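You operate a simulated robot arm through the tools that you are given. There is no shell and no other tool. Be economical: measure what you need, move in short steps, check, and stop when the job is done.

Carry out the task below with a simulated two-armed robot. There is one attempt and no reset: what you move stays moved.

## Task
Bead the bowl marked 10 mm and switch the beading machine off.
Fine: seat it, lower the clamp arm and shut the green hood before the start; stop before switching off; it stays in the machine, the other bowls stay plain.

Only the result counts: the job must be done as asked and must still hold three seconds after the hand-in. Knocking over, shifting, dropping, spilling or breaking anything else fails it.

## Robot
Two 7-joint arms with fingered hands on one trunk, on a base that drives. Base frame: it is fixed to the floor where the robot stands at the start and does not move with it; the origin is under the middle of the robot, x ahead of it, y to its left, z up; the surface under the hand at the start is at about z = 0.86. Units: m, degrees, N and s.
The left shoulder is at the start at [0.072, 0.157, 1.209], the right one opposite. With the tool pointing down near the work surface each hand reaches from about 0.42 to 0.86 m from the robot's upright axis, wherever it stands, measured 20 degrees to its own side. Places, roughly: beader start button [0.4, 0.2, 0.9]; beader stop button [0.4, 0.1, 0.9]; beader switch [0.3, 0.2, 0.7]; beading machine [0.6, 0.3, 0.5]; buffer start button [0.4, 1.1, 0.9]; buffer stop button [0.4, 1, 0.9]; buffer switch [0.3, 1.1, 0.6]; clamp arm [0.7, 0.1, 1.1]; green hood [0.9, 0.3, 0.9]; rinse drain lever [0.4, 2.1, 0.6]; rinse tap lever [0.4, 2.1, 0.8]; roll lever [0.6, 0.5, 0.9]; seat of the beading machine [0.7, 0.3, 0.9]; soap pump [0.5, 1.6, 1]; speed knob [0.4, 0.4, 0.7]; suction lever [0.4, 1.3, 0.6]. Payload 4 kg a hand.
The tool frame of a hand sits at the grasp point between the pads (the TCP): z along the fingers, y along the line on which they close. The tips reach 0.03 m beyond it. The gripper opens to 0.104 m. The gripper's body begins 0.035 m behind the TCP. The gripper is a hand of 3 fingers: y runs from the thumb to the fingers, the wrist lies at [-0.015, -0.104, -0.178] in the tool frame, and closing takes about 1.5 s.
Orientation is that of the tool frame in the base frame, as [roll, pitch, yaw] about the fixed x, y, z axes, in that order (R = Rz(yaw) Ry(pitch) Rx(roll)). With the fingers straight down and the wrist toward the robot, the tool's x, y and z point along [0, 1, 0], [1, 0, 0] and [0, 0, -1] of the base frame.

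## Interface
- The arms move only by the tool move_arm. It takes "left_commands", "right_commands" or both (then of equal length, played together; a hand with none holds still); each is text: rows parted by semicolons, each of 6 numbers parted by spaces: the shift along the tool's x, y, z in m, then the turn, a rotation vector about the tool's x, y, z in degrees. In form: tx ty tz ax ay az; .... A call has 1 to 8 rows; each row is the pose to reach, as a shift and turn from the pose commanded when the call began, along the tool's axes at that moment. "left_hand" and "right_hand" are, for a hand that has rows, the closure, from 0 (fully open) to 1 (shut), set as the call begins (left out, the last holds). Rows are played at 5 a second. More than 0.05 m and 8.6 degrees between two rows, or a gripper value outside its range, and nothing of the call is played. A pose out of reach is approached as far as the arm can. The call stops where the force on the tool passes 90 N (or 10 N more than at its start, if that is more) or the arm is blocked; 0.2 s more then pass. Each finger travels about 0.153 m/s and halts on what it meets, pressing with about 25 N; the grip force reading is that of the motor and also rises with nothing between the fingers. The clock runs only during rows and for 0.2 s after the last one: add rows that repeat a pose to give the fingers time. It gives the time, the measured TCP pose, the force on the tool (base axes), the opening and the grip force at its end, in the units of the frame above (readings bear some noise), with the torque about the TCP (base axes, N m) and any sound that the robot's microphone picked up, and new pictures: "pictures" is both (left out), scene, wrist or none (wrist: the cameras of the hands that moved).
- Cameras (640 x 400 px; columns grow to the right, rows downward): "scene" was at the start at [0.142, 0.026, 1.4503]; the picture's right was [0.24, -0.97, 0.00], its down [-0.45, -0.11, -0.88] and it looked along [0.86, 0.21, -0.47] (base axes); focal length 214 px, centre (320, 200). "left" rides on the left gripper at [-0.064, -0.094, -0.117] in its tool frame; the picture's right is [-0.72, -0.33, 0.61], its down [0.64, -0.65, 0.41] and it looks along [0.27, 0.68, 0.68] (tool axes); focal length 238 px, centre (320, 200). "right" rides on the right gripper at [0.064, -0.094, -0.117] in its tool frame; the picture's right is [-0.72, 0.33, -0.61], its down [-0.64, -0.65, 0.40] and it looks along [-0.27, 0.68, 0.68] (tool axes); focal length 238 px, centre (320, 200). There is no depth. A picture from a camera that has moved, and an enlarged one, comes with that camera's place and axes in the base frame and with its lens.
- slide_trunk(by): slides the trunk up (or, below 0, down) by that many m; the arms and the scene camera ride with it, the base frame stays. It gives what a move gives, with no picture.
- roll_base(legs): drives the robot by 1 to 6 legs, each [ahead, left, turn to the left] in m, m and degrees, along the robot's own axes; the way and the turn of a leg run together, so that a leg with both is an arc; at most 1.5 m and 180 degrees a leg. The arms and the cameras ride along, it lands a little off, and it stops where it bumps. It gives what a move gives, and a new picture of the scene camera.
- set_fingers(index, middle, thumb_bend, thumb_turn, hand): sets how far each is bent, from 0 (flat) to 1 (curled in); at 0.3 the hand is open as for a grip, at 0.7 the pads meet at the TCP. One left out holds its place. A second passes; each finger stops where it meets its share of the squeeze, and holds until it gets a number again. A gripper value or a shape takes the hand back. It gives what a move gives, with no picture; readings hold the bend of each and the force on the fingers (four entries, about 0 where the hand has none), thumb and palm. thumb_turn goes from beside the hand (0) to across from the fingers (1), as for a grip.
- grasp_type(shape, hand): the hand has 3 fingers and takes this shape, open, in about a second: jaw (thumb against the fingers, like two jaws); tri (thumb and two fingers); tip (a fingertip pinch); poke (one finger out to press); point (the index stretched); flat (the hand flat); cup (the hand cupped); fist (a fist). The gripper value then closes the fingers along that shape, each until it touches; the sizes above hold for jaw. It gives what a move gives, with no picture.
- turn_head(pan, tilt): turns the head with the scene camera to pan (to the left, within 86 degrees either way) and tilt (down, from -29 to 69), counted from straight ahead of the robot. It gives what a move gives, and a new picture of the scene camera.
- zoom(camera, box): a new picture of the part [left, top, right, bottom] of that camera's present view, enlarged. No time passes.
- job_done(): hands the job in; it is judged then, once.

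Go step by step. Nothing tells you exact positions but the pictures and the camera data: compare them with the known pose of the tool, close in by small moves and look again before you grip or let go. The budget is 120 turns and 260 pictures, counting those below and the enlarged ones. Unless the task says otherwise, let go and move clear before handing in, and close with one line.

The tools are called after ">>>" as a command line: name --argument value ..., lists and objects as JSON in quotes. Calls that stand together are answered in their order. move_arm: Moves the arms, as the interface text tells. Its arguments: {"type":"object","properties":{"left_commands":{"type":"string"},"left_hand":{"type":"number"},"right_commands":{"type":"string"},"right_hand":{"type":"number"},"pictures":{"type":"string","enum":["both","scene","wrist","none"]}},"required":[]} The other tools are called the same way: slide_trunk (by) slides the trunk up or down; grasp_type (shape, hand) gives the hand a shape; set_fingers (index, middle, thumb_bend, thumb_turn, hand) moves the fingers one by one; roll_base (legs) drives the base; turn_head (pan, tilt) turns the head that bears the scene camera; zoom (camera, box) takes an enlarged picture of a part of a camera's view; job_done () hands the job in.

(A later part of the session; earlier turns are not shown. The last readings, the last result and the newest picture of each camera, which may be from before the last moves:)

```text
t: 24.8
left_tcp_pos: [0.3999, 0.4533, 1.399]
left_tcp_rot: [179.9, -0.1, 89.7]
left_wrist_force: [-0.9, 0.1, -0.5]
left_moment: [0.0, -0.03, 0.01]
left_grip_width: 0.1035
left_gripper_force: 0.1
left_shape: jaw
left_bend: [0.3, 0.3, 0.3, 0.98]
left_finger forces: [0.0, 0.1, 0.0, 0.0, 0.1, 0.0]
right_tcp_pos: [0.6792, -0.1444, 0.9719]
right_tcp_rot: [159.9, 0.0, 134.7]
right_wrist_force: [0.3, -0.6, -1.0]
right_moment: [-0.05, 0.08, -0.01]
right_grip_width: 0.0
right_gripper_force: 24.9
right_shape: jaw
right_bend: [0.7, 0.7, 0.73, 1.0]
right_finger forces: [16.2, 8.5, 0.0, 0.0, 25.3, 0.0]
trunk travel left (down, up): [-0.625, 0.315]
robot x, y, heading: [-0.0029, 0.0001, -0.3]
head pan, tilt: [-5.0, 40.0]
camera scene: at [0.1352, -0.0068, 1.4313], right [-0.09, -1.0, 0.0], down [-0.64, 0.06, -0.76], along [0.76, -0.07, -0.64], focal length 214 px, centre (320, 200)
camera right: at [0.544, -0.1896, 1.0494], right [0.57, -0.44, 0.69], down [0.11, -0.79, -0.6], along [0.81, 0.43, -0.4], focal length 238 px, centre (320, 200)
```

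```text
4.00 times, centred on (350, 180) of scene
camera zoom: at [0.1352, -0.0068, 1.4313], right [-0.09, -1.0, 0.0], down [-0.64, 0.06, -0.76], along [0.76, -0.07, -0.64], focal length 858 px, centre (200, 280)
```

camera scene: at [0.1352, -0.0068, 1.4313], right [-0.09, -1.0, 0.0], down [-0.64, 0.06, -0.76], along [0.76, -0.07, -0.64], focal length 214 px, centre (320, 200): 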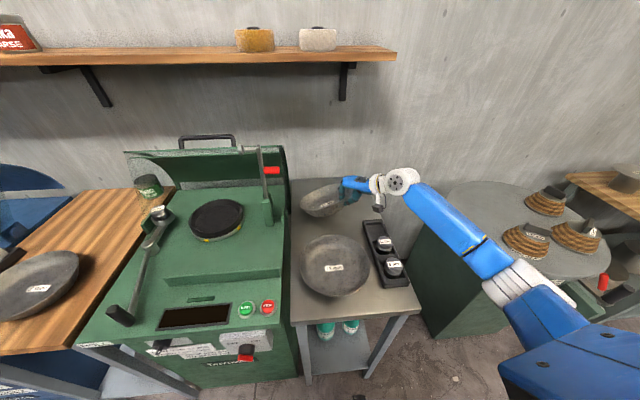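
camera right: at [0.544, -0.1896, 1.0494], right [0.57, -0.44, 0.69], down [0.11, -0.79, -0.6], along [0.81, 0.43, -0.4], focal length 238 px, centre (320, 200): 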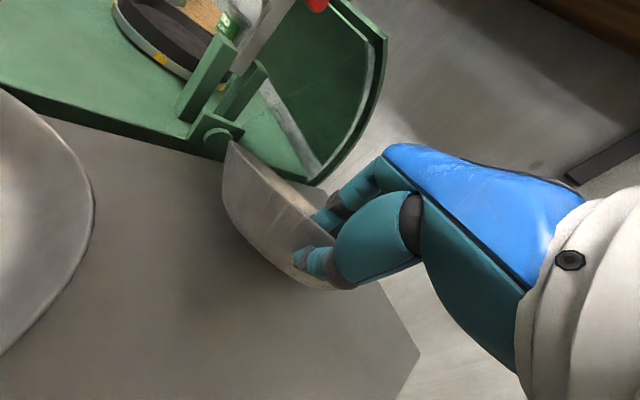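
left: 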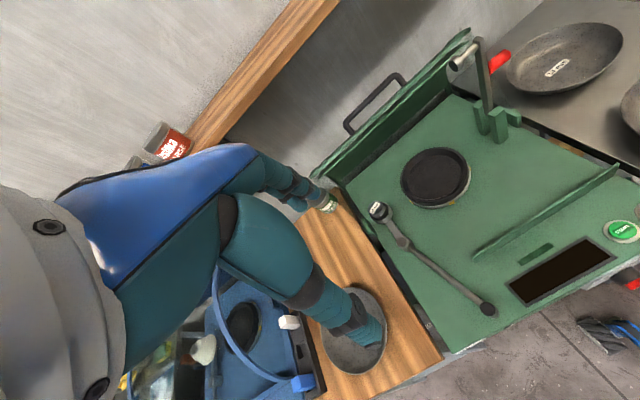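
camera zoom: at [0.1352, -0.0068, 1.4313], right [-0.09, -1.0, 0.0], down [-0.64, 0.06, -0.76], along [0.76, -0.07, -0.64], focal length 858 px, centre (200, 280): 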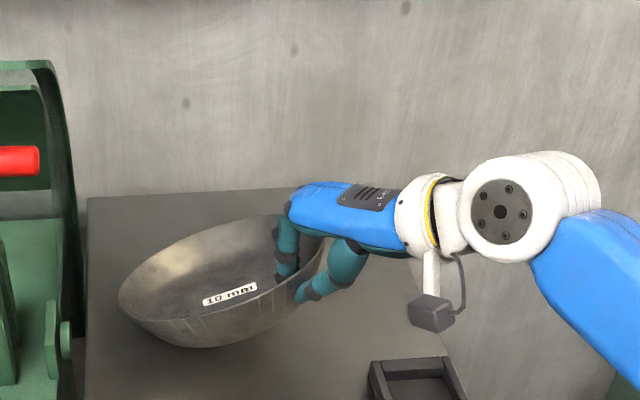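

The bowl is held but droops about 20° on its far side; I'll pitch the hand to level it later. First, fresh views of the seat from two cameras to locate it.

>>> zoom --camera "left" --box '[320, 80, 560, 260]'

>>> zoom --camera "scene" --box '[130, 130, 290, 260]'

>>> zoom --camera "right" --box '[80, 0, 340, 180]'

```text
2.22 times, centred on (440, 170) of left
camera zoom: at [0.3062, 0.3899, 1.5153], right [-0.33, -0.72, -0.62], down [-0.65, 0.65, -0.4], along [0.69, 0.27, -0.68], focal length 530 px, centre (53, 267)
```

zoom: 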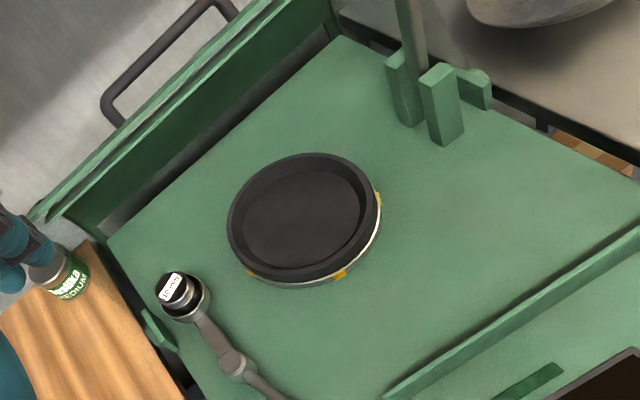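

```text
3.08 times, centred on (210, 195) of scene
camera zoom: at [0.1352, -0.0068, 1.4313], right [-0.09, -1.0, 0.0], down [-0.64, 0.06, -0.76], along [0.76, -0.07, -0.64], focal length 660 px, centre (658, 215)
```

zoom: 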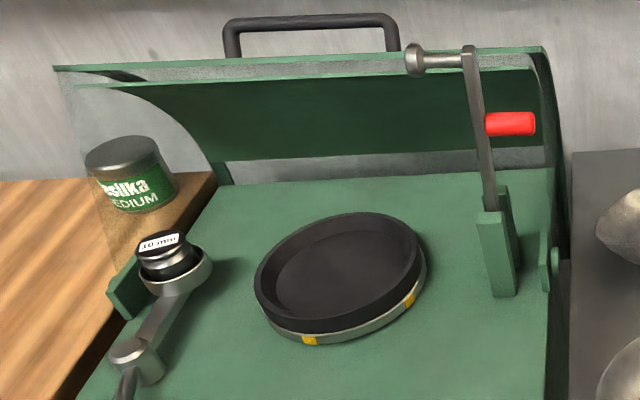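

```text
2.22 times, centred on (210, 90) of right
camera zoom: at [0.544, -0.1896, 1.0494], right [0.57, -0.44, 0.69], down [0.11, -0.79, -0.6], along [0.81, 0.43, -0.4], focal length 530 px, centre (564, 444)
```

zoom: 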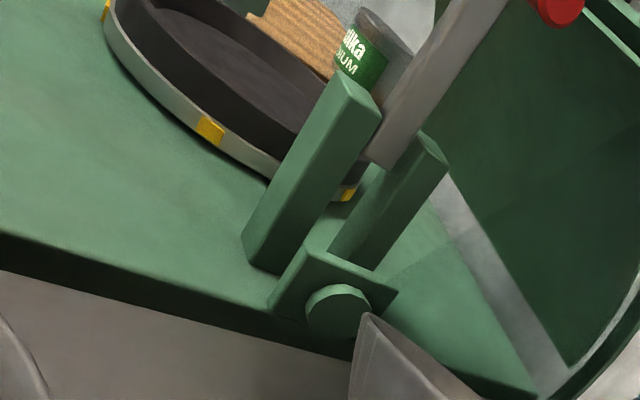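

Seat located by triangulation: centre about (0.69, 0.302), rim z about 0.91. I'll lift further while pitching the hand to level the bowl.

>>> move_arm --right_commands "0 0.0085 -0.0235 -4 0 0; 0 0.017 -0.047 -8 0 0; 0 0.0255 -0.07 -12 0 0; 0 0.034 -0.094 -16 0 0; 0 0.034 -0.094 -20 0 0; 0 0.034 -0.094 -20 0 0" --pictures "both"

>>> zoom --camera "scene" --box '[280, 110, 420, 210]'

```text
t: 26.2
left_tcp_pos: [0.3999, 0.4522, 1.3979]
left_tcp_rot: [179.9, -0.1, 89.7]
left_wrist_force: [0.1, 0.0, -0.2]
left_moment: [-0.03, 0.0, 0.02]
left_grip_width: 0.1033
left_gripper_force: 0.1
left_shape: jaw
left_bend: [0.3, 0.3, 0.3, 0.98]
left_finger forces: [0.0, 0.0, 0.0, 0.1, 0.1, 0.1]
right_tcp_pos: [0.6786, -0.1433, 1.0707]
right_tcp_rot: [139.8, -0.1, 134.9]
right_wrist_force: [-0.1, -0.4, -2.3]
right_moment: [-0.2, 0.17, -0.01]
right_grip_width: 0.0
right_gripper_force: 25.3
right_shape: jaw
right_bend: [0.7, 0.7, 0.73, 1.0]
right_finger forces: [17.5, 8.8, 0.0, 0.0, 27.2, 0.1]
trunk travel left (down, up): [-0.625, 0.315]
robot x, y, heading: [-0.0045, -0.004, -0.3]
head pan, tilt: [-5.0, 40.0]
camera scene: at [0.1355, -0.0069, 1.4313], right [-0.09, -1.0, 0.0], down [-0.64, 0.06, -0.76], along [0.76, -0.07, -0.64], focal length 214 px, centre (320, 200)
camera right: at [0.5292, -0.2014, 1.0995], right [0.4, -0.61, 0.68], down [0.28, -0.62, -0.73], along [0.87, 0.48, -0.08], focal length 238 px, centre (320, 200)
```

scene: 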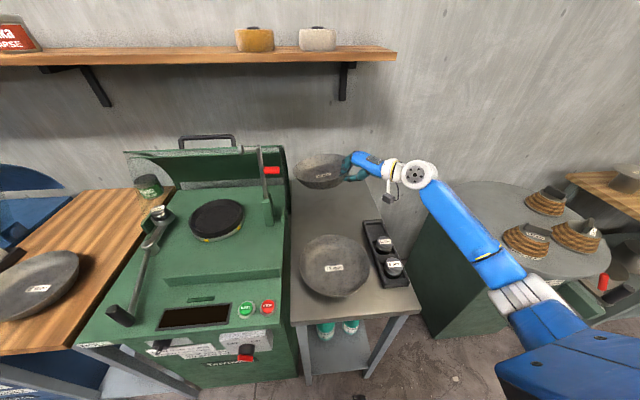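
right: 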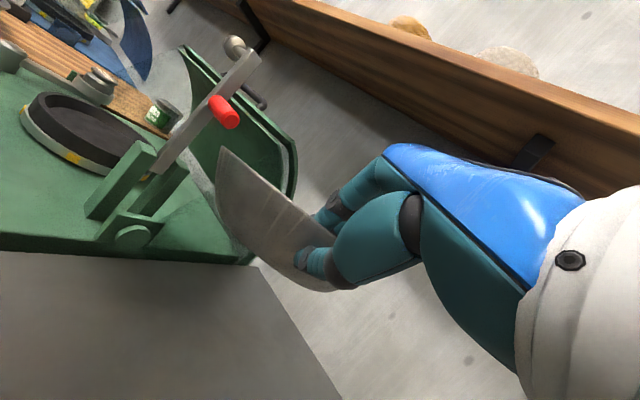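

```text
4.00 times, centred on (350, 160) of scene
camera zoom: at [0.1355, -0.0069, 1.4313], right [-0.09, -1.0, 0.0], down [-0.64, 0.06, -0.76], along [0.76, -0.07, -0.64], focal length 858 px, centre (200, 360)
```

zoom: 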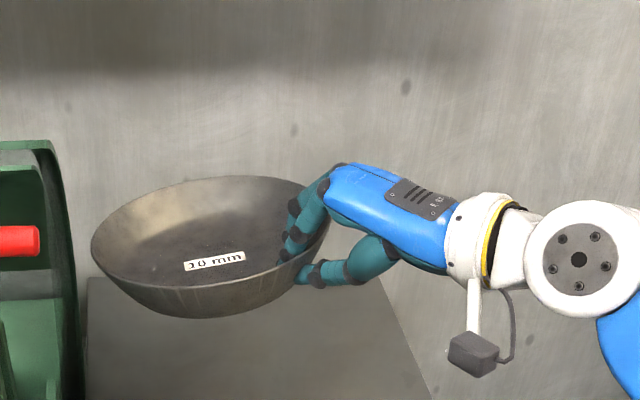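

Nearly level now. Next I carry the bowl back toward the robot, clear of the clamp arm, before moving left over the machine.

>>> move_arm --right_commands "0.036 -0.0168 -0.0141 -1 0 0; 0.072 -0.0336 -0.0282 -2 0 0; 0.108 -0.0504 -0.0424 -3 0 0; 0.144 -0.0672 -0.0565 -4 0 0; 0.18 -0.084 -0.0706 -5 0 0; 0.18 -0.084 -0.0706 -5 0 0" --pictures "scene"

```text
t: 27.6
left_tcp_pos: [0.4013, 0.4538, 1.3977]
left_tcp_rot: [179.9, -0.2, 89.6]
left_wrist_force: [1.0, 0.7, 0.1]
left_moment: [0.02, -0.02, 0.02]
left_grip_width: 0.1038
left_gripper_force: 0.1
left_shape: jaw
left_bend: [0.3, 0.3, 0.3, 0.98]
left_finger forces: [0.1, 0.1, 0.1, 0.1, 0.1, 0.1]
right_tcp_pos: [0.4739, -0.0937, 1.0705]
right_tcp_rot: [134.9, 0.0, 134.8]
right_wrist_force: [0.5, -0.7, -2.5]
right_moment: [-0.14, 0.15, -0.02]
right_grip_width: 0.0
right_gripper_force: 24.9
right_shape: jaw
right_bend: [0.7, 0.7, 0.73, 1.0]
right_finger forces: [16.8, 9.0, 0.0, 0.0, 26.7, 0.0]
trunk travel left (down, up): [-0.625, 0.315]
robot x, y, heading: [-0.0057, -0.0002, -0.1]
head pan, tilt: [-5.0, 40.0]
camera scene: at [0.135, -0.0067, 1.4313], right [-0.09, -1.0, 0.0], down [-0.64, 0.06, -0.76], along [0.76, -0.07, -0.64], focal length 214 px, centre (320, 200)
```

scene: 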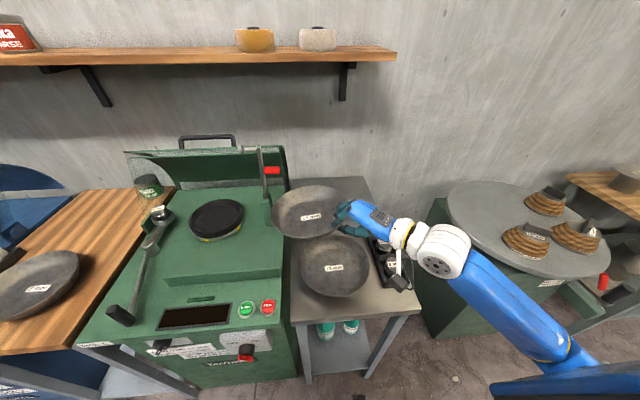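

Holding well. Now I move left over the machine front.

>>> move_arm --right_commands "0.0318 0.0225 0.0225 0 0 0; 0.0637 0.045 0.045 0 0 0; 0.0955 0.0675 0.0675 0 0 0; 0.1273 0.09 0.09 0 0 0; 0.159 0.1125 0.1125 0 0 0; 0.191 0.135 0.135 0 0 0; 0.191 0.135 0.135 0 0 0" --pictures "none"

>>> turn_head --pan 15 --tilt 42

>>> zoom --camera "scene" --box '[170, 100, 410, 300]'

```text
t: 29.2
left_tcp_pos: [0.3998, 0.4541, 1.3977]
left_tcp_rot: [179.9, -0.1, 89.7]
left_wrist_force: [-0.3, 0.4, 0.9]
left_moment: [-0.03, 0.02, -0.01]
left_grip_width: 0.1035
left_gripper_force: 0.1
left_shape: jaw
left_bend: [0.3, 0.3, 0.3, 0.98]
left_finger forces: [0.1, 0.1, 0.0, 0.1, 0.1, 0.1]
right_tcp_pos: [0.4758, 0.175, 1.071]
right_tcp_rot: [134.9, -0.1, 134.7]
right_wrist_force: [0.2, 0.2, -2.1]
right_moment: [-0.18, 0.15, 0.04]
right_grip_width: 0.0
right_gripper_force: 24.4
right_shape: jaw
right_bend: [0.7, 0.7, 0.73, 1.0]
right_finger forces: [16.5, 9.1, 0.1, 0.1, 26.6, 0.0]
trunk travel left (down, up): [-0.625, 0.315]
robot x, y, heading: [-0.0071, -0.0002, -0.2]
head pan, tilt: [-5.0, 40.0]
```

```text
t: 30.0
left_tcp_pos: [0.3998, 0.4546, 1.398]
left_tcp_rot: [179.8, -0.1, 89.7]
left_wrist_force: [0.4, 0.3, 1.2]
left_moment: [0.01, -0.02, 0.01]
left_grip_width: 0.1035
left_gripper_force: 0.1
left_shape: jaw
left_bend: [0.3, 0.3, 0.3, 0.98]
left_finger forces: [0.0, 0.0, 0.0, 0.0, 0.0, 0.0]
right_tcp_pos: [0.4753, 0.1745, 1.071]
right_tcp_rot: [134.9, 0.0, 134.7]
right_wrist_force: [0.5, 0.2, -3.0]
right_moment: [-0.17, 0.12, 0.0]
right_grip_width: 0.0
right_gripper_force: 25.1
right_shape: jaw
right_bend: [0.7, 0.7, 0.73, 1.0]
right_finger forces: [16.5, 9.2, 0.0, 0.0, 26.6, 0.0]
trunk travel left (down, up): [-0.625, 0.315]
robot x, y, heading: [-0.0047, -0.0007, -0.3]
head pan, tilt: [15.0, 42.0]
camera scene: at [0.1308, 0.0249, 1.4284], right [0.25, -0.97, 0.0], down [-0.65, -0.17, -0.74], along [0.72, 0.19, -0.67], focal length 214 px, centre (320, 200)
```

scene: 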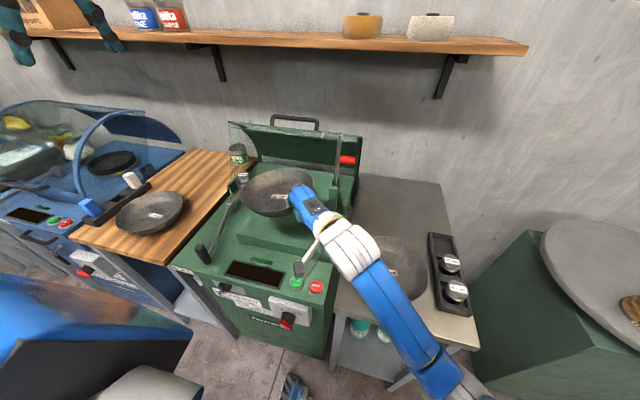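

```text
2.00 times, centred on (290, 200) of scene
camera zoom: at [0.1308, 0.0249, 1.4284], right [0.25, -0.97, 0.0], down [-0.65, -0.17, -0.74], along [0.72, 0.19, -0.67], focal length 429 px, centre (380, 200)
```

zoom: 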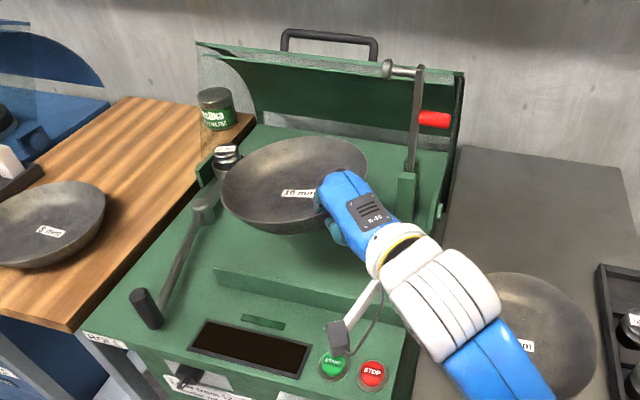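

Bowl centre is at about (0.54, 0.25, 1.06). I'll move it over the seat at (0.69, 0.302), lowering by 5 cm.

>>> move_arm --right_commands "-0.0169 0.0167 0.0342 0 0 0; -0.0337 0.0335 0.0685 0 0 0; -0.0506 0.05 0.1027 0 0 0; -0.0675 0.067 0.137 0 0 0; -0.0675 0.067 0.137 0 0 0" --pictures "wrist"

>>> zoom --camera "scene" --box '[200, 110, 380, 260]'

>>> zoom --camera "left" --box '[320, 40, 600, 260]'

```text
t: 31.2
left_tcp_pos: [0.4004, 0.4545, 1.3998]
left_tcp_rot: [179.8, -0.1, 89.7]
left_wrist_force: [0.6, 0.5, 0.2]
left_moment: [0.01, -0.01, 0.02]
left_grip_width: 0.1037
left_gripper_force: 0.1
left_shape: jaw
left_bend: [0.3, 0.3, 0.3, 0.98]
left_finger forces: [0.1, 0.1, 0.1, 0.0, 0.1, 0.0]
right_tcp_pos: [0.6242, 0.229, 1.0219]
right_tcp_rot: [135.0, 0.0, 134.7]
right_wrist_force: [0.2, 0.0, -1.5]
right_moment: [-0.16, 0.18, 0.01]
right_grip_width: 0.0002
right_gripper_force: 25.1
right_shape: jaw
right_bend: [0.7, 0.7, 0.73, 1.0]
right_finger forces: [16.4, 9.3, 0.0, 0.0, 26.6, 0.0]
trunk travel left (down, up): [-0.625, 0.315]
robot x, y, heading: [-0.0054, -0.0005, -0.2]
head pan, tilt: [15.0, 42.0]
camera right: at [0.4743, 0.1692, 1.0384], right [0.36, -0.66, 0.66], down [0.33, -0.58, -0.75], along [0.87, 0.49, 0.01], focal length 238 px, centre (320, 200)
```

right: 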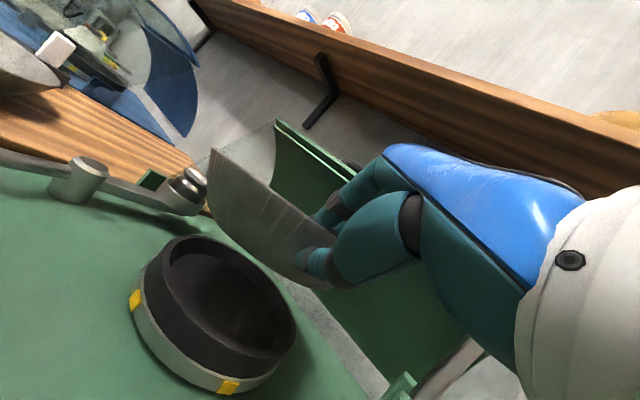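

```text
2.67 times, centred on (290, 185) of scene
camera zoom: at [0.1313, 0.0249, 1.4283], right [0.25, -0.97, 0.0], down [-0.65, -0.17, -0.74], along [0.72, 0.19, -0.67], focal length 572 px, centre (400, 240)
```

zoom: 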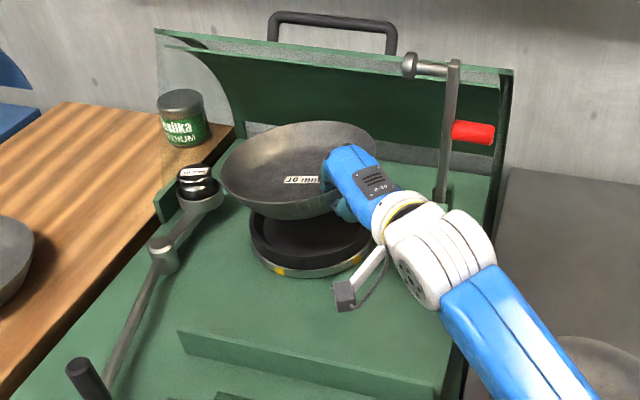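

```text
1.82 times, centred on (460, 150) of left
camera zoom: at [0.3058, 0.3902, 1.5153], right [-0.33, -0.72, -0.62], down [-0.65, 0.65, -0.4], along [0.69, 0.27, -0.68], focal length 433 px, centre (66, 291)
```

zoom: 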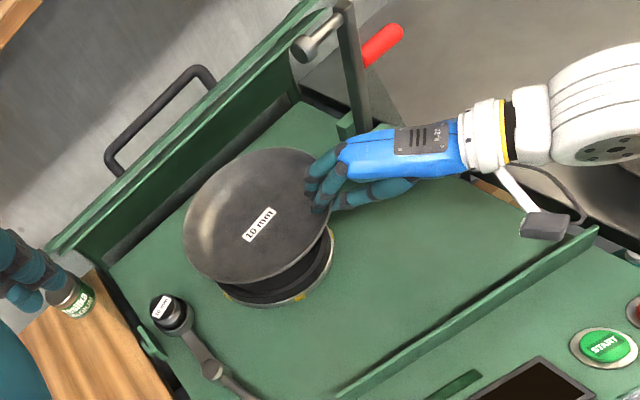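

By triangulation the bowl centre is about (0.675, 0.298), so it needs about 1.4 cm more ahead. I'll shift it and lower 4.5 cm.

>>> move_arm --right_commands "-0.0063 0.0085 0.0085 0 0 0; -0.0063 -0.0074 0.0244 0 0 0; -0.0063 -0.0233 0.0403 0 0 0; -0.0063 -0.0233 0.0403 0 0 0" --pictures "wrist"

>>> zoom --camera "scene" --box '[220, 130, 340, 230]'

>>> zoom --camera "left" --box '[360, 80, 540, 230]'

```text
t: 32.2
left_tcp_pos: [0.4005, 0.4543, 1.3978]
left_tcp_rot: [179.9, -0.1, 89.8]
left_wrist_force: [0.6, 0.2, -0.3]
left_moment: [-0.01, 0.0, -0.04]
left_grip_width: 0.1035
left_gripper_force: 0.0
left_shape: jaw
left_bend: [0.3, 0.3, 0.3, 0.98]
left_finger forces: [0.0, 0.0, 0.0, 0.0, 0.1, 0.1]
right_tcp_pos: [0.6386, 0.2338, 0.9759]
right_tcp_rot: [134.9, 0.0, 134.8]
right_wrist_force: [0.2, -0.1, -2.2]
right_moment: [-0.14, 0.17, 0.02]
right_grip_width: 0.0
right_gripper_force: 25.0
right_shape: jaw
right_bend: [0.7, 0.7, 0.73, 1.0]
right_finger forces: [16.6, 9.2, 0.1, 0.1, 26.8, 0.0]
trunk travel left (down, up): [-0.625, 0.315]
robot x, y, heading: [-0.0041, -0.0025, -0.5]
head pan, tilt: [15.0, 42.0]
camera right: at [0.4888, 0.1734, 0.9924], right [0.36, -0.65, 0.66], down [0.33, -0.58, -0.75], along [0.87, 0.49, 0.0], focal length 238 px, centre (320, 200)
```

right: 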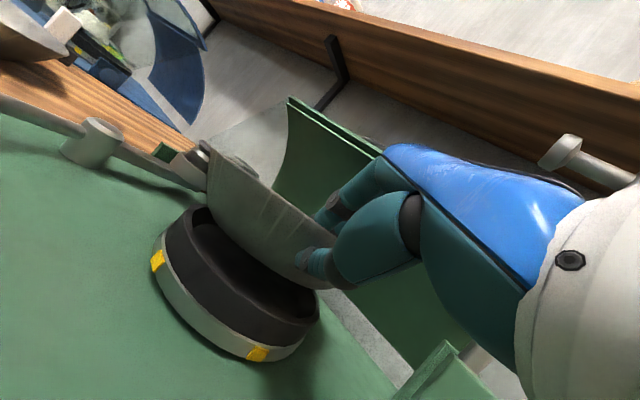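

```text
4.00 times, centred on (280, 180) of scene
camera zoom: at [0.1318, 0.0249, 1.4283], right [0.25, -0.97, 0.0], down [-0.65, -0.17, -0.74], along [0.72, 0.19, -0.67], focal length 858 px, centre (480, 280)
```

zoom: 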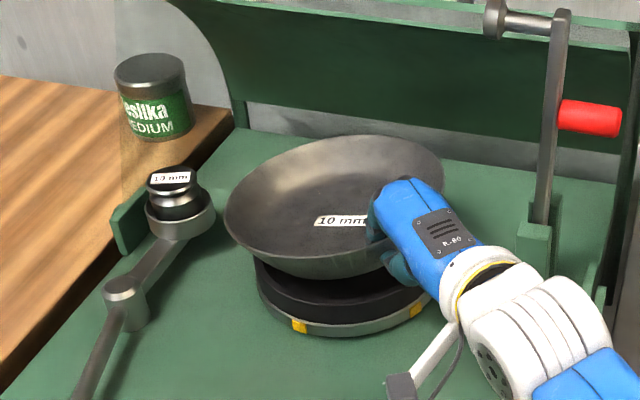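

```text
2.67 times, centred on (450, 155) of left
camera zoom: at [0.3066, 0.3903, 1.5151], right [-0.33, -0.72, -0.61], down [-0.65, 0.65, -0.4], along [0.69, 0.27, -0.68], focal length 636 px, centre (-27, 320)
```

zoom: 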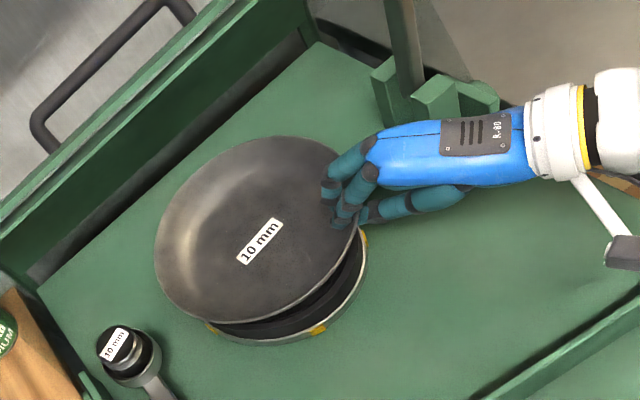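

The bowl is now over the seat (centre about 0.686, 0.302), still drooping a bit on its far side. I'll lower 3 cm with 5° more pitch, watching the force.

>>> move_arm --right_commands "0 -0.007 0.007 -2.5 0 0; 0 -0.014 0.014 -5 0 0; 0 -0.0212 0.0212 -5 0 0; 0 -0.0212 0.0212 -5 0 0" --pictures "wrist"

>>> zoom --camera "scene" --box '[220, 130, 340, 230]'

>>> zoom --camera "left" --box '[360, 80, 540, 230]'

```text
t: 33.2
left_tcp_pos: [0.3995, 0.4535, 1.3984]
left_tcp_rot: [179.9, -0.1, 89.7]
left_wrist_force: [1.0, -0.7, 0.5]
left_moment: [0.03, -0.01, -0.02]
left_grip_width: 0.1033
left_gripper_force: 0.1
left_shape: jaw
left_bend: [0.3, 0.3, 0.3, 0.98]
left_finger forces: [0.0, 0.0, 0.1, 0.0, 0.0, 0.0]
right_tcp_pos: [0.6394, 0.2337, 0.9459]
right_tcp_rot: [129.9, 0.0, 134.7]
right_wrist_force: [0.6, -0.2, -2.9]
right_moment: [-0.21, 0.14, 0.05]
right_grip_width: 0.0001
right_gripper_force: 25.1
right_shape: jaw
right_bend: [0.7, 0.7, 0.73, 1.0]
right_finger forces: [16.4, 9.4, 0.1, 0.0, 27.0, 0.0]
trunk travel left (down, up): [-0.625, 0.315]
robot x, y, heading: [-0.0009, -0.0017, -0.3]
head pan, tilt: [15.0, 42.0]
camera right: at [0.4888, 0.1739, 0.9495], right [0.32, -0.69, 0.64], down [0.37, -0.53, -0.76], along [0.87, 0.48, 0.09], focal length 238 px, centre (320, 200)
```

right: 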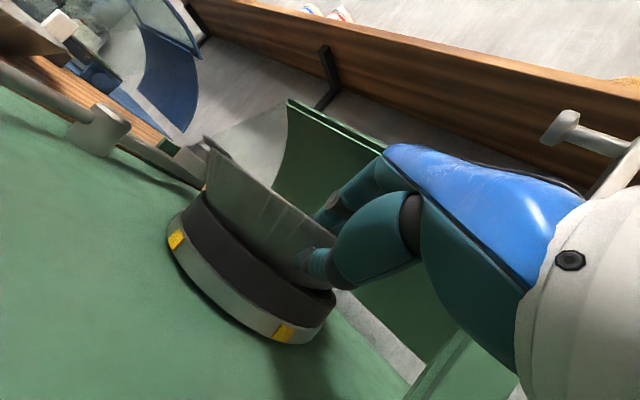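

```text
4.00 times, centred on (280, 180) of scene
camera zoom: at [0.1313, 0.0249, 1.4283], right [0.25, -0.97, 0.0], down [-0.65, -0.17, -0.74], along [0.72, 0.19, -0.67], focal length 858 px, centre (480, 280)
```

zoom: 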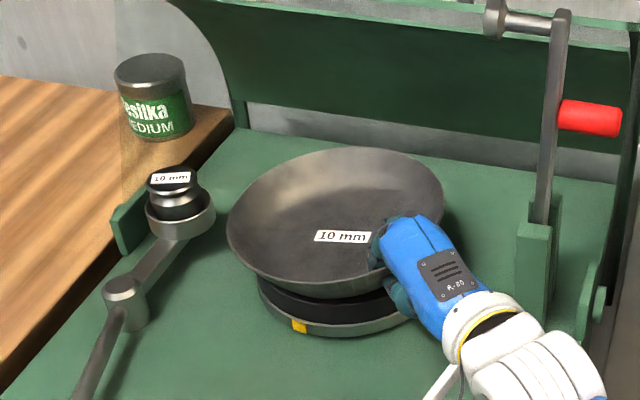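

```text
2.67 times, centred on (450, 155) of left
camera zoom: at [0.3061, 0.3904, 1.5152], right [-0.33, -0.72, -0.61], down [-0.65, 0.65, -0.4], along [0.69, 0.27, -0.68], focal length 636 px, centre (-27, 320)
```

zoom: 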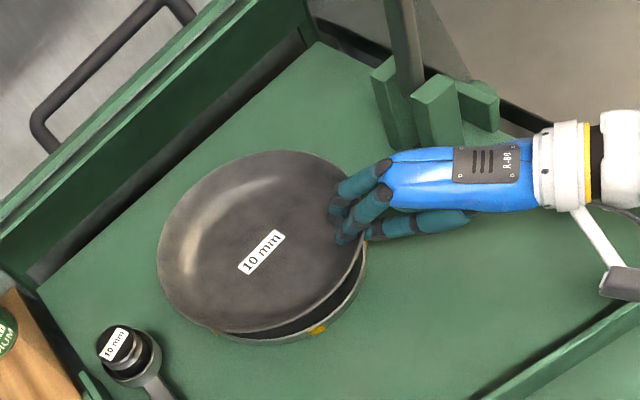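

Centred within a few mm and nothing touched yet. I'll keep lowering in small steps until the seat takes the weight.

>>> move_arm --right_commands "0 -0.0038 0.0032 0 0 0; 0 -0.0077 0.0064 0 0 0; 0 -0.0115 0.0096 0 0 0; 0 -0.0153 0.0129 0 0 0; 0 -0.0153 0.0129 0 0 0" --pictures "wrist"

>>> zoom --camera "scene" --box '[220, 130, 340, 230]'

```text
t: 34.4
left_tcp_pos: [0.3972, 0.452, 1.3998]
left_tcp_rot: [179.8, -0.1, 89.8]
left_wrist_force: [-0.3, 0.0, -0.8]
left_moment: [0.0, 0.0, 0.01]
left_grip_width: 0.1036
left_gripper_force: 0.1
left_shape: jaw
left_bend: [0.3, 0.3, 0.3, 0.98]
left_finger forces: [0.0, 0.1, 0.0, 0.0, 0.0, 0.1]
right_tcp_pos: [0.637, 0.234, 0.9297]
right_tcp_rot: [129.4, 0.0, 134.8]
right_wrist_force: [1.3, 2.2, 13.9]
right_moment: [0.17, -0.16, 0.0]
right_grip_width: 0.0
right_gripper_force: 25.2
right_shape: jaw
right_bend: [0.7, 0.7, 0.74, 1.0]
right_finger forces: [20.5, 11.2, 0.0, 0.0, 23.6, 0.1]
trunk travel left (down, up): [-0.625, 0.315]
robot x, y, heading: [-0.0033, -0.0036, -0.3]
head pan, tilt: [15.0, 42.0]
camera right: at [0.4857, 0.1747, 0.9327], right [0.32, -0.7, 0.64], down [0.38, -0.53, -0.76], along [0.87, 0.48, 0.1], focal length 238 px, centre (320, 200)
```

right: 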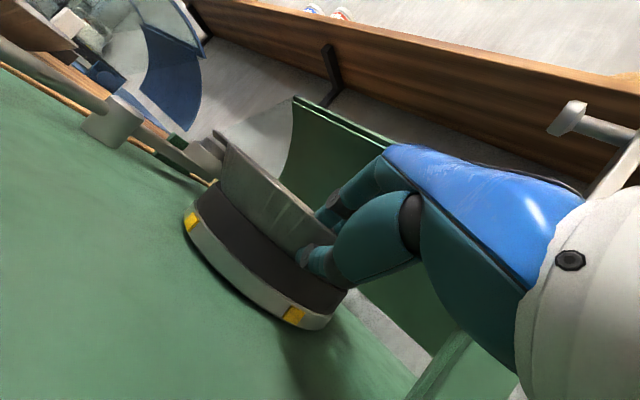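

```text
4.00 times, centred on (280, 180) of scene
camera zoom: at [0.1274, 0.0233, 1.429], right [0.25, -0.97, 0.0], down [-0.65, -0.17, -0.74], along [0.72, 0.19, -0.67], focal length 858 px, centre (480, 280)
```

zoom: 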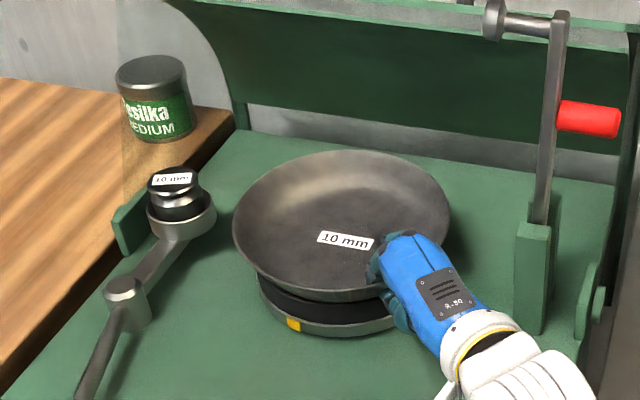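

The seat now carries the weight (14 N up). I'll loosen the fingers first, keeping the thumb from pressing into the machine.

>>> set_fingers --hand "right" --index 0.45 --middle 0.45 --thumb_bend 0.7

>>> zoom --camera "scene" --box '[220, 130, 340, 230]'

>>> zoom --camera "right" --box '[160, 100, 440, 350]'

```text
t: 35.4
left_tcp_pos: [0.3984, 0.4525, 1.3986]
left_tcp_rot: [179.8, -0.1, 89.7]
left_wrist_force: [1.2, -0.4, 0.2]
left_moment: [0.0, 0.0, 0.0]
left_grip_width: 0.1036
left_gripper_force: 0.1
left_shape: jaw
left_bend: [0.3, 0.3, 0.3, 0.98]
left_finger forces: [0.1, 0.0, 0.0, 0.0, 0.0, 0.0]
right_tcp_pos: [0.6366, 0.2342, 0.9261]
right_tcp_rot: [129.9, 0.0, 134.7]
right_wrist_force: [-2.4, -0.8, 5.3]
right_moment: [0.04, -0.01, -0.02]
right_grip_width: 0.0276
right_gripper_force: 3.0
right_shape: fingers
right_bend: [0.45, 0.45, 0.72, 1.0]
right_finger forces: [0.0, 0.0, 0.0, 0.1, 6.7, 0.1]
trunk travel left (down, up): [-0.625, 0.315]
robot x, y, heading: [-0.0053, -0.0012, -0.1]
head pan, tilt: [15.0, 42.0]
```

```text
4.00 times, centred on (280, 180) of scene
camera zoom: at [0.1293, 0.0233, 1.4285], right [0.25, -0.97, 0.0], down [-0.65, -0.17, -0.74], along [0.72, 0.19, -0.67], focal length 858 px, centre (480, 280)
```

zoom: 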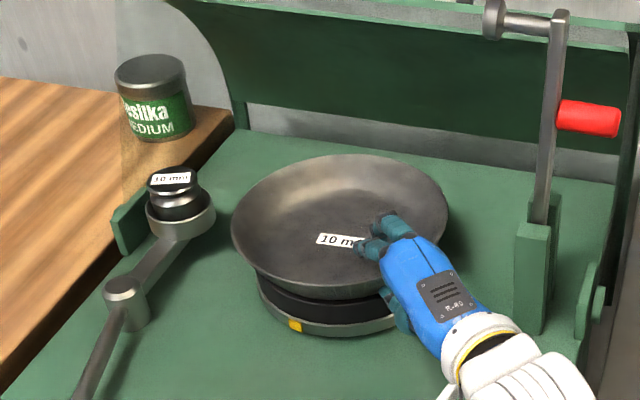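

```text
1.60 times, centred on (300, 225) of right
camera zoom: at [0.4866, 0.174, 0.9298], right [0.32, -0.7, 0.64], down [0.37, -0.53, -0.76], along [0.87, 0.48, 0.09], focal length 381 px, centre (352, 160)
```

zoom: 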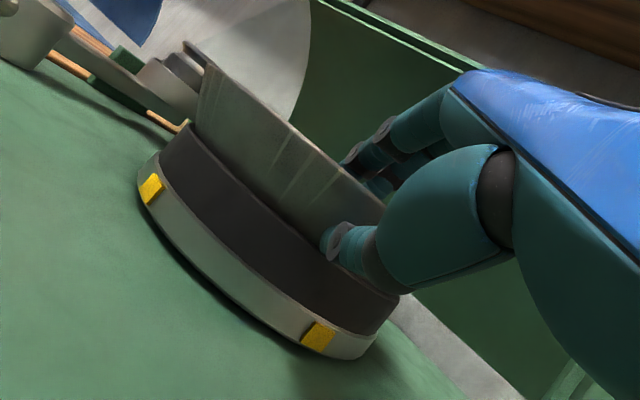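

The thumb is still wedged under the lip. I'll open the fingers wider and slide the hand out back along its own axis.

>>> set_fingers --hand "right" --index 0.2 --middle 0.2

>>> move_arm --right_commands "0 0 -0.008 0 0 0; 0 0 -0.016 0 0 0; 0 0 -0.024 0 0 0; 0 0 -0.032 0 0 0; 0 0 -0.032 0 0 0" --pictures "wrist"

>>> zoom --camera "scene" --box '[220, 130, 340, 230]'

```text
t: 36.4
left_tcp_pos: [0.3987, 0.454, 1.3988]
left_tcp_rot: [179.8, -0.2, 89.7]
left_wrist_force: [-1.3, 0.1, 0.6]
left_moment: [0.04, -0.02, 0.01]
left_grip_width: 0.1036
left_gripper_force: 0.0
left_shape: jaw
left_bend: [0.3, 0.3, 0.3, 0.98]
left_finger forces: [0.0, 0.1, 0.0, 0.0, 0.0, 0.0]
right_tcp_pos: [0.6372, 0.2345, 0.9276]
right_tcp_rot: [129.8, 0.0, 134.7]
right_wrist_force: [-1.7, -1.0, 3.5]
right_moment: [0.0, 0.0, -0.01]
right_grip_width: 0.061
right_gripper_force: 3.7
right_shape: fingers
right_bend: [0.2, 0.2, 0.72, 1.0]
right_finger forces: [0.0, 0.1, 0.1, 0.1, 6.3, 0.0]
trunk travel left (down, up): [-0.625, 0.315]
robot x, y, heading: [-0.0076, -0.0001, -0.0]
head pan, tilt: [15.0, 42.0]
```

```text
t: 37.6
left_tcp_pos: [0.399, 0.4542, 1.3974]
left_tcp_rot: [179.9, 0.0, 89.8]
left_wrist_force: [-0.5, 0.8, 0.2]
left_moment: [-0.01, 0.02, 0.0]
left_grip_width: 0.1036
left_gripper_force: 0.2
left_shape: jaw
left_bend: [0.3, 0.3, 0.3, 0.98]
left_finger forces: [0.0, 0.1, 0.0, 0.0, 0.0, 0.0]
right_tcp_pos: [0.6197, 0.2173, 0.9475]
right_tcp_rot: [129.9, 0.0, 134.7]
right_wrist_force: [0.3, -0.3, 0.2]
right_moment: [0.02, 0.04, 0.02]
right_grip_width: 0.0658
right_gripper_force: 0.1
right_shape: fingers
right_bend: [0.2, 0.2, 0.7, 1.0]
right_finger forces: [0.0, 0.1, 0.1, 0.0, 0.0, 0.0]
trunk travel left (down, up): [-0.625, 0.315]
robot x, y, heading: [-0.0044, -0.0032, -0.5]
head pan, tilt: [15.0, 42.0]
camera right: at [0.4698, 0.1573, 0.9508], right [0.32, -0.7, 0.64], down [0.37, -0.53, -0.76], along [0.87, 0.48, 0.09], focal length 238 px, centre (320, 200)
```

right: 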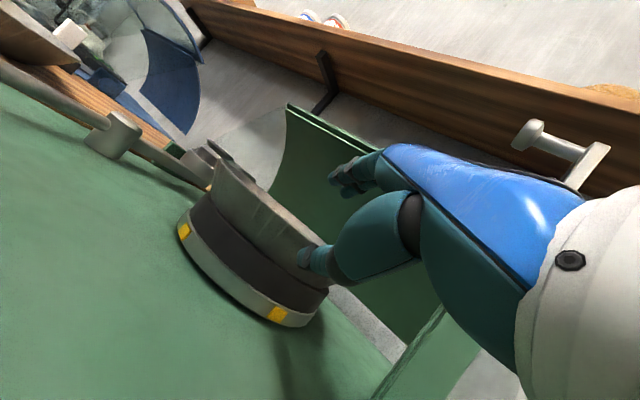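

```text
4.00 times, centred on (280, 180) of scene
camera zoom: at [0.1307, 0.0245, 1.4284], right [0.25, -0.97, 0.0], down [-0.65, -0.17, -0.74], along [0.72, 0.19, -0.67], focal length 858 px, centre (480, 280)
```

zoom: 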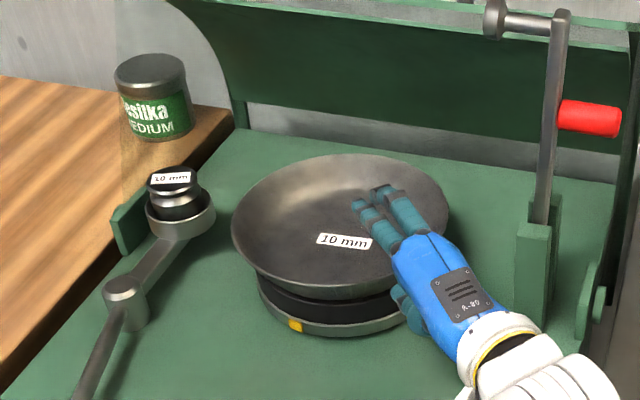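

Hand is free and the bowl stayed in the ring. I'll back out and up, then check the seating.

>>> move_arm --right_commands "0 0 -0.025 0 0 0; 0 0 -0.05 0 0 0; 0 0.03 -0.08 0 0 0; 0 0.06 -0.11 0 0 0; -0.02 0.08 -0.14 0 0 0; -0.04 0.1 -0.17 0 0 0; -0.05 0.11 -0.19 0 0 0" --pictures "scene"

>>> zoom --camera "scene" --box '[220, 130, 340, 230]'

>>> zoom --camera "left" --box '[360, 80, 540, 230]'

```text
t: 39.2
left_tcp_pos: [0.3995, 0.4545, 1.3978]
left_tcp_rot: [179.9, -0.1, 89.7]
left_wrist_force: [-0.9, 0.0, -0.9]
left_moment: [-0.03, -0.01, 0.01]
left_grip_width: 0.1036
left_gripper_force: 0.0
left_shape: jaw
left_bend: [0.3, 0.3, 0.3, 0.98]
left_finger forces: [0.0, 0.0, 0.0, 0.0, 0.0, 0.0]
right_tcp_pos: [0.603, 0.1258, 1.1555]
right_tcp_rot: [129.9, 0.0, 134.7]
right_wrist_force: [-0.1, -0.3, -0.4]
right_moment: [-0.01, 0.03, 0.0]
right_grip_width: 0.066
right_gripper_force: 0.0
right_shape: fingers
right_bend: [0.2, 0.2, 0.7, 1.0]
right_finger forces: [0.0, 0.0, 0.0, 0.0, 0.0, 0.0]
trunk travel left (down, up): [-0.625, 0.315]
robot x, y, heading: [-0.003, -0.0018, -0.4]
head pan, tilt: [15.0, 42.0]
camera scene: at [0.1306, 0.0229, 1.4284], right [0.25, -0.97, 0.0], down [-0.65, -0.17, -0.74], along [0.72, 0.19, -0.67], focal length 214 px, centre (320, 200)
```

scene: 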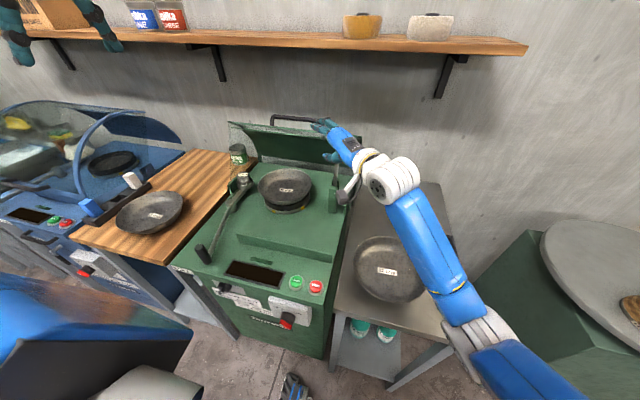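

```text
4.00 times, centred on (280, 180) of scene
camera zoom: at [0.1306, 0.0229, 1.4284], right [0.25, -0.97, 0.0], down [-0.65, -0.17, -0.74], along [0.72, 0.19, -0.67], focal length 858 px, centre (480, 280)
```

zoom: 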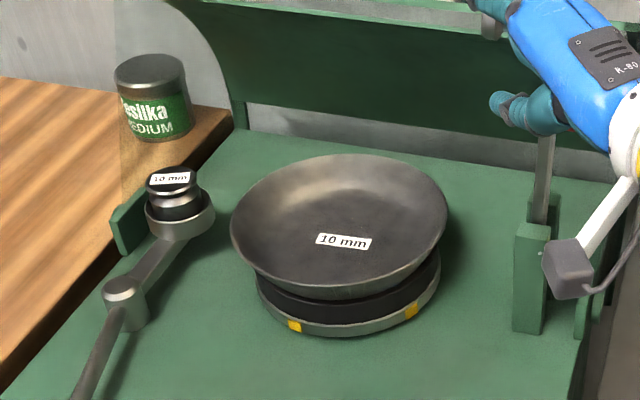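

```text
2.67 times, centred on (450, 155) of left
camera zoom: at [0.3055, 0.3896, 1.5155], right [-0.33, -0.72, -0.62], down [-0.65, 0.65, -0.4], along [0.69, 0.27, -0.68], focal length 636 px, centre (-27, 320)
```

zoom: 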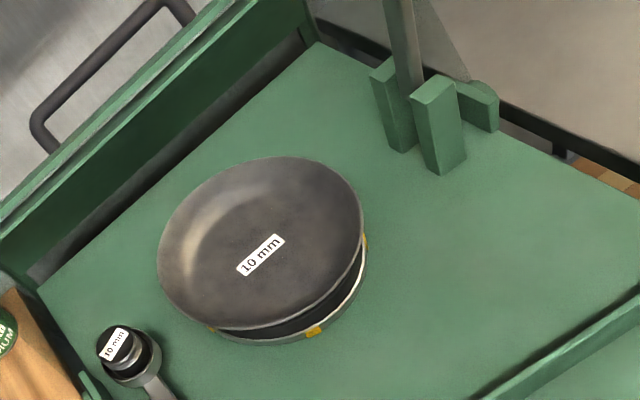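

The bowl sits centred in the ring (0.691, 0.304; lip 0.94). Next is the clamp arm, so I first pull the hand clear and close and straighten it for pushing.

>>> move_arm --right_commands "-0.0015 -0.013 -0.028 8 0 0; -0.003 -0.026 -0.056 16 0 0; -0.0045 -0.039 -0.084 24 0 0; -0.006 -0.052 -0.112 32 0 0; -0.0075 -0.065 -0.1395 40 0 0; -0.0075 -0.065 -0.1395 40 0 0" --pictures "none"

>>> move_arm --right_commands "0 0 0 0 -1.3 7.4; 0 0 0 0 -2.6 14.8; 0 0 0 0 -3.9 22.1; 0 0 0 0 -5.2 29.5; 0 0 0 0 -6.5 36.9; 0 0 0 0 -7.8 44.3; 0 0 0 0 -7.8 44.3; 0 0 0 0 -7.8 44.3" --right_hand 1 --pictures "both"

>>> zoom --camera "scene" --box '[260, 90, 420, 220]'

>>> zoom --camera "left" --box '[420, 0, 640, 200]'

```text
t: 40.6
left_tcp_pos: [0.3991, 0.454, 1.3973]
left_tcp_rot: [180.0, 0.1, 89.6]
left_wrist_force: [-0.2, 0.3, 1.2]
left_moment: [0.0, -0.01, 0.04]
left_grip_width: 0.1033
left_gripper_force: 0.2
left_shape: jaw
left_bend: [0.3, 0.3, 0.3, 0.98]
left_finger forces: [0.0, 0.0, 0.1, 0.0, 0.0, 0.1]
right_tcp_pos: [0.5008, 0.0188, 1.1925]
right_tcp_rot: [170.1, 0.0, 134.7]
right_wrist_force: [-0.4, -0.4, 0.5]
right_moment: [0.03, 0.02, -0.03]
right_grip_width: 0.0663
right_gripper_force: 0.0
right_shape: fingers
right_bend: [0.2, 0.2, 0.7, 1.0]
right_finger forces: [0.1, 0.1, 0.0, 0.0, 0.0, 0.0]
trunk travel left (down, up): [-0.625, 0.315]
robot x, y, heading: [-0.003, 0.0023, -0.3]
head pan, tilt: [15.0, 42.0]
```

```text
t: 42.4
left_tcp_pos: [0.3996, 0.4547, 1.3986]
left_tcp_rot: [179.9, -0.1, 89.7]
left_wrist_force: [0.0, 0.2, -0.4]
left_moment: [0.04, 0.01, -0.02]
left_grip_width: 0.1038
left_gripper_force: 0.1
left_shape: jaw
left_bend: [0.3, 0.3, 0.3, 0.98]
left_finger forces: [0.1, 0.1, 0.1, 0.1, 0.0, 0.0]
right_tcp_pos: [0.5017, 0.019, 1.1925]
right_tcp_rot: [169.9, -0.1, 89.7]
right_wrist_force: [0.2, -0.7, 0.1]
right_moment: [-0.02, 0.01, 0.0]
right_grip_width: 0.0
right_gripper_force: 25.0
right_shape: jaw
right_bend: [0.7, 0.7, 0.43, 1.0]
right_finger forces: [0.0, 0.0, 0.1, 0.0, 0.0, 0.0]
trunk travel left (down, up): [-0.625, 0.315]
robot x, y, heading: [-0.0067, -0.0028, -0.2]
head pan, tilt: [15.0, 42.0]
camera scene: at [0.1311, 0.0235, 1.4284], right [0.25, -0.97, 0.0], down [-0.65, -0.17, -0.74], along [0.72, 0.19, -0.67], focal length 214 px, centre (320, 200)
camera right: at [0.3901, 0.0829, 1.2922], right [0.21, -0.72, 0.66], down [-0.58, -0.64, -0.51], along [0.79, -0.27, -0.55], focal length 238 px, centre (320, 200)
```

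scene: 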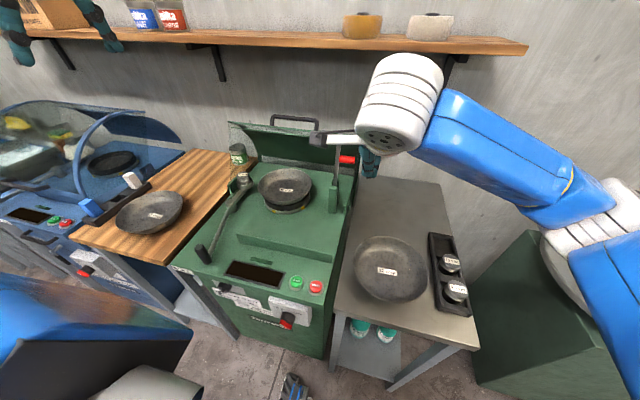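
right: 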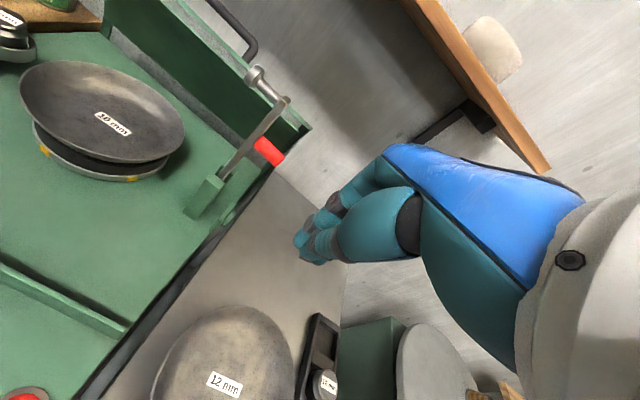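

```text
3.08 times, centred on (340, 155) of scene
camera zoom: at [0.1311, 0.0235, 1.4284], right [0.25, -0.97, 0.0], down [-0.65, -0.17, -0.74], along [0.72, 0.19, -0.67], focal length 660 px, centre (258, 338)
```

zoom: 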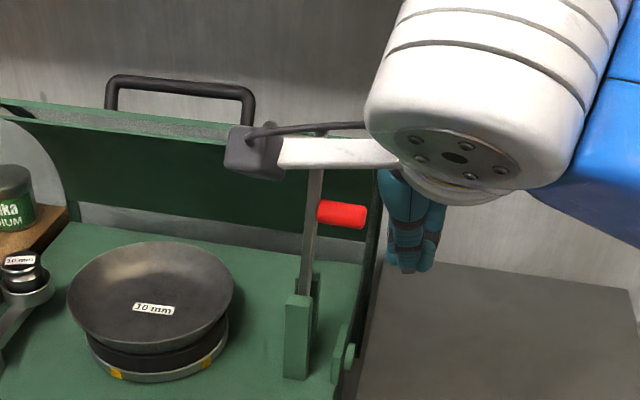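

```text
2.00 times, centred on (530, 100) of left
camera zoom: at [0.306, 0.39, 1.5153], right [-0.33, -0.72, -0.61], down [-0.65, 0.65, -0.4], along [0.69, 0.27, -0.68], focal length 477 px, centre (-100, 400)
```

zoom: 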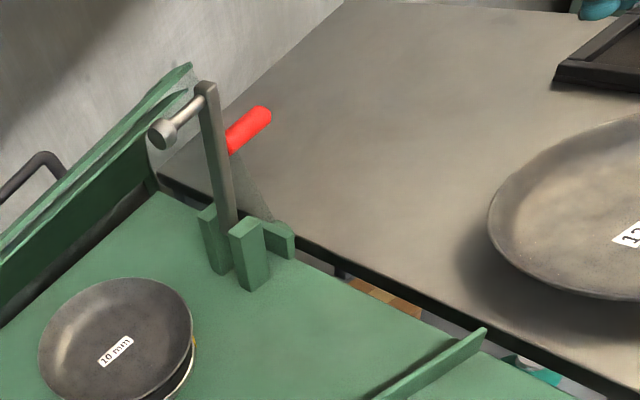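

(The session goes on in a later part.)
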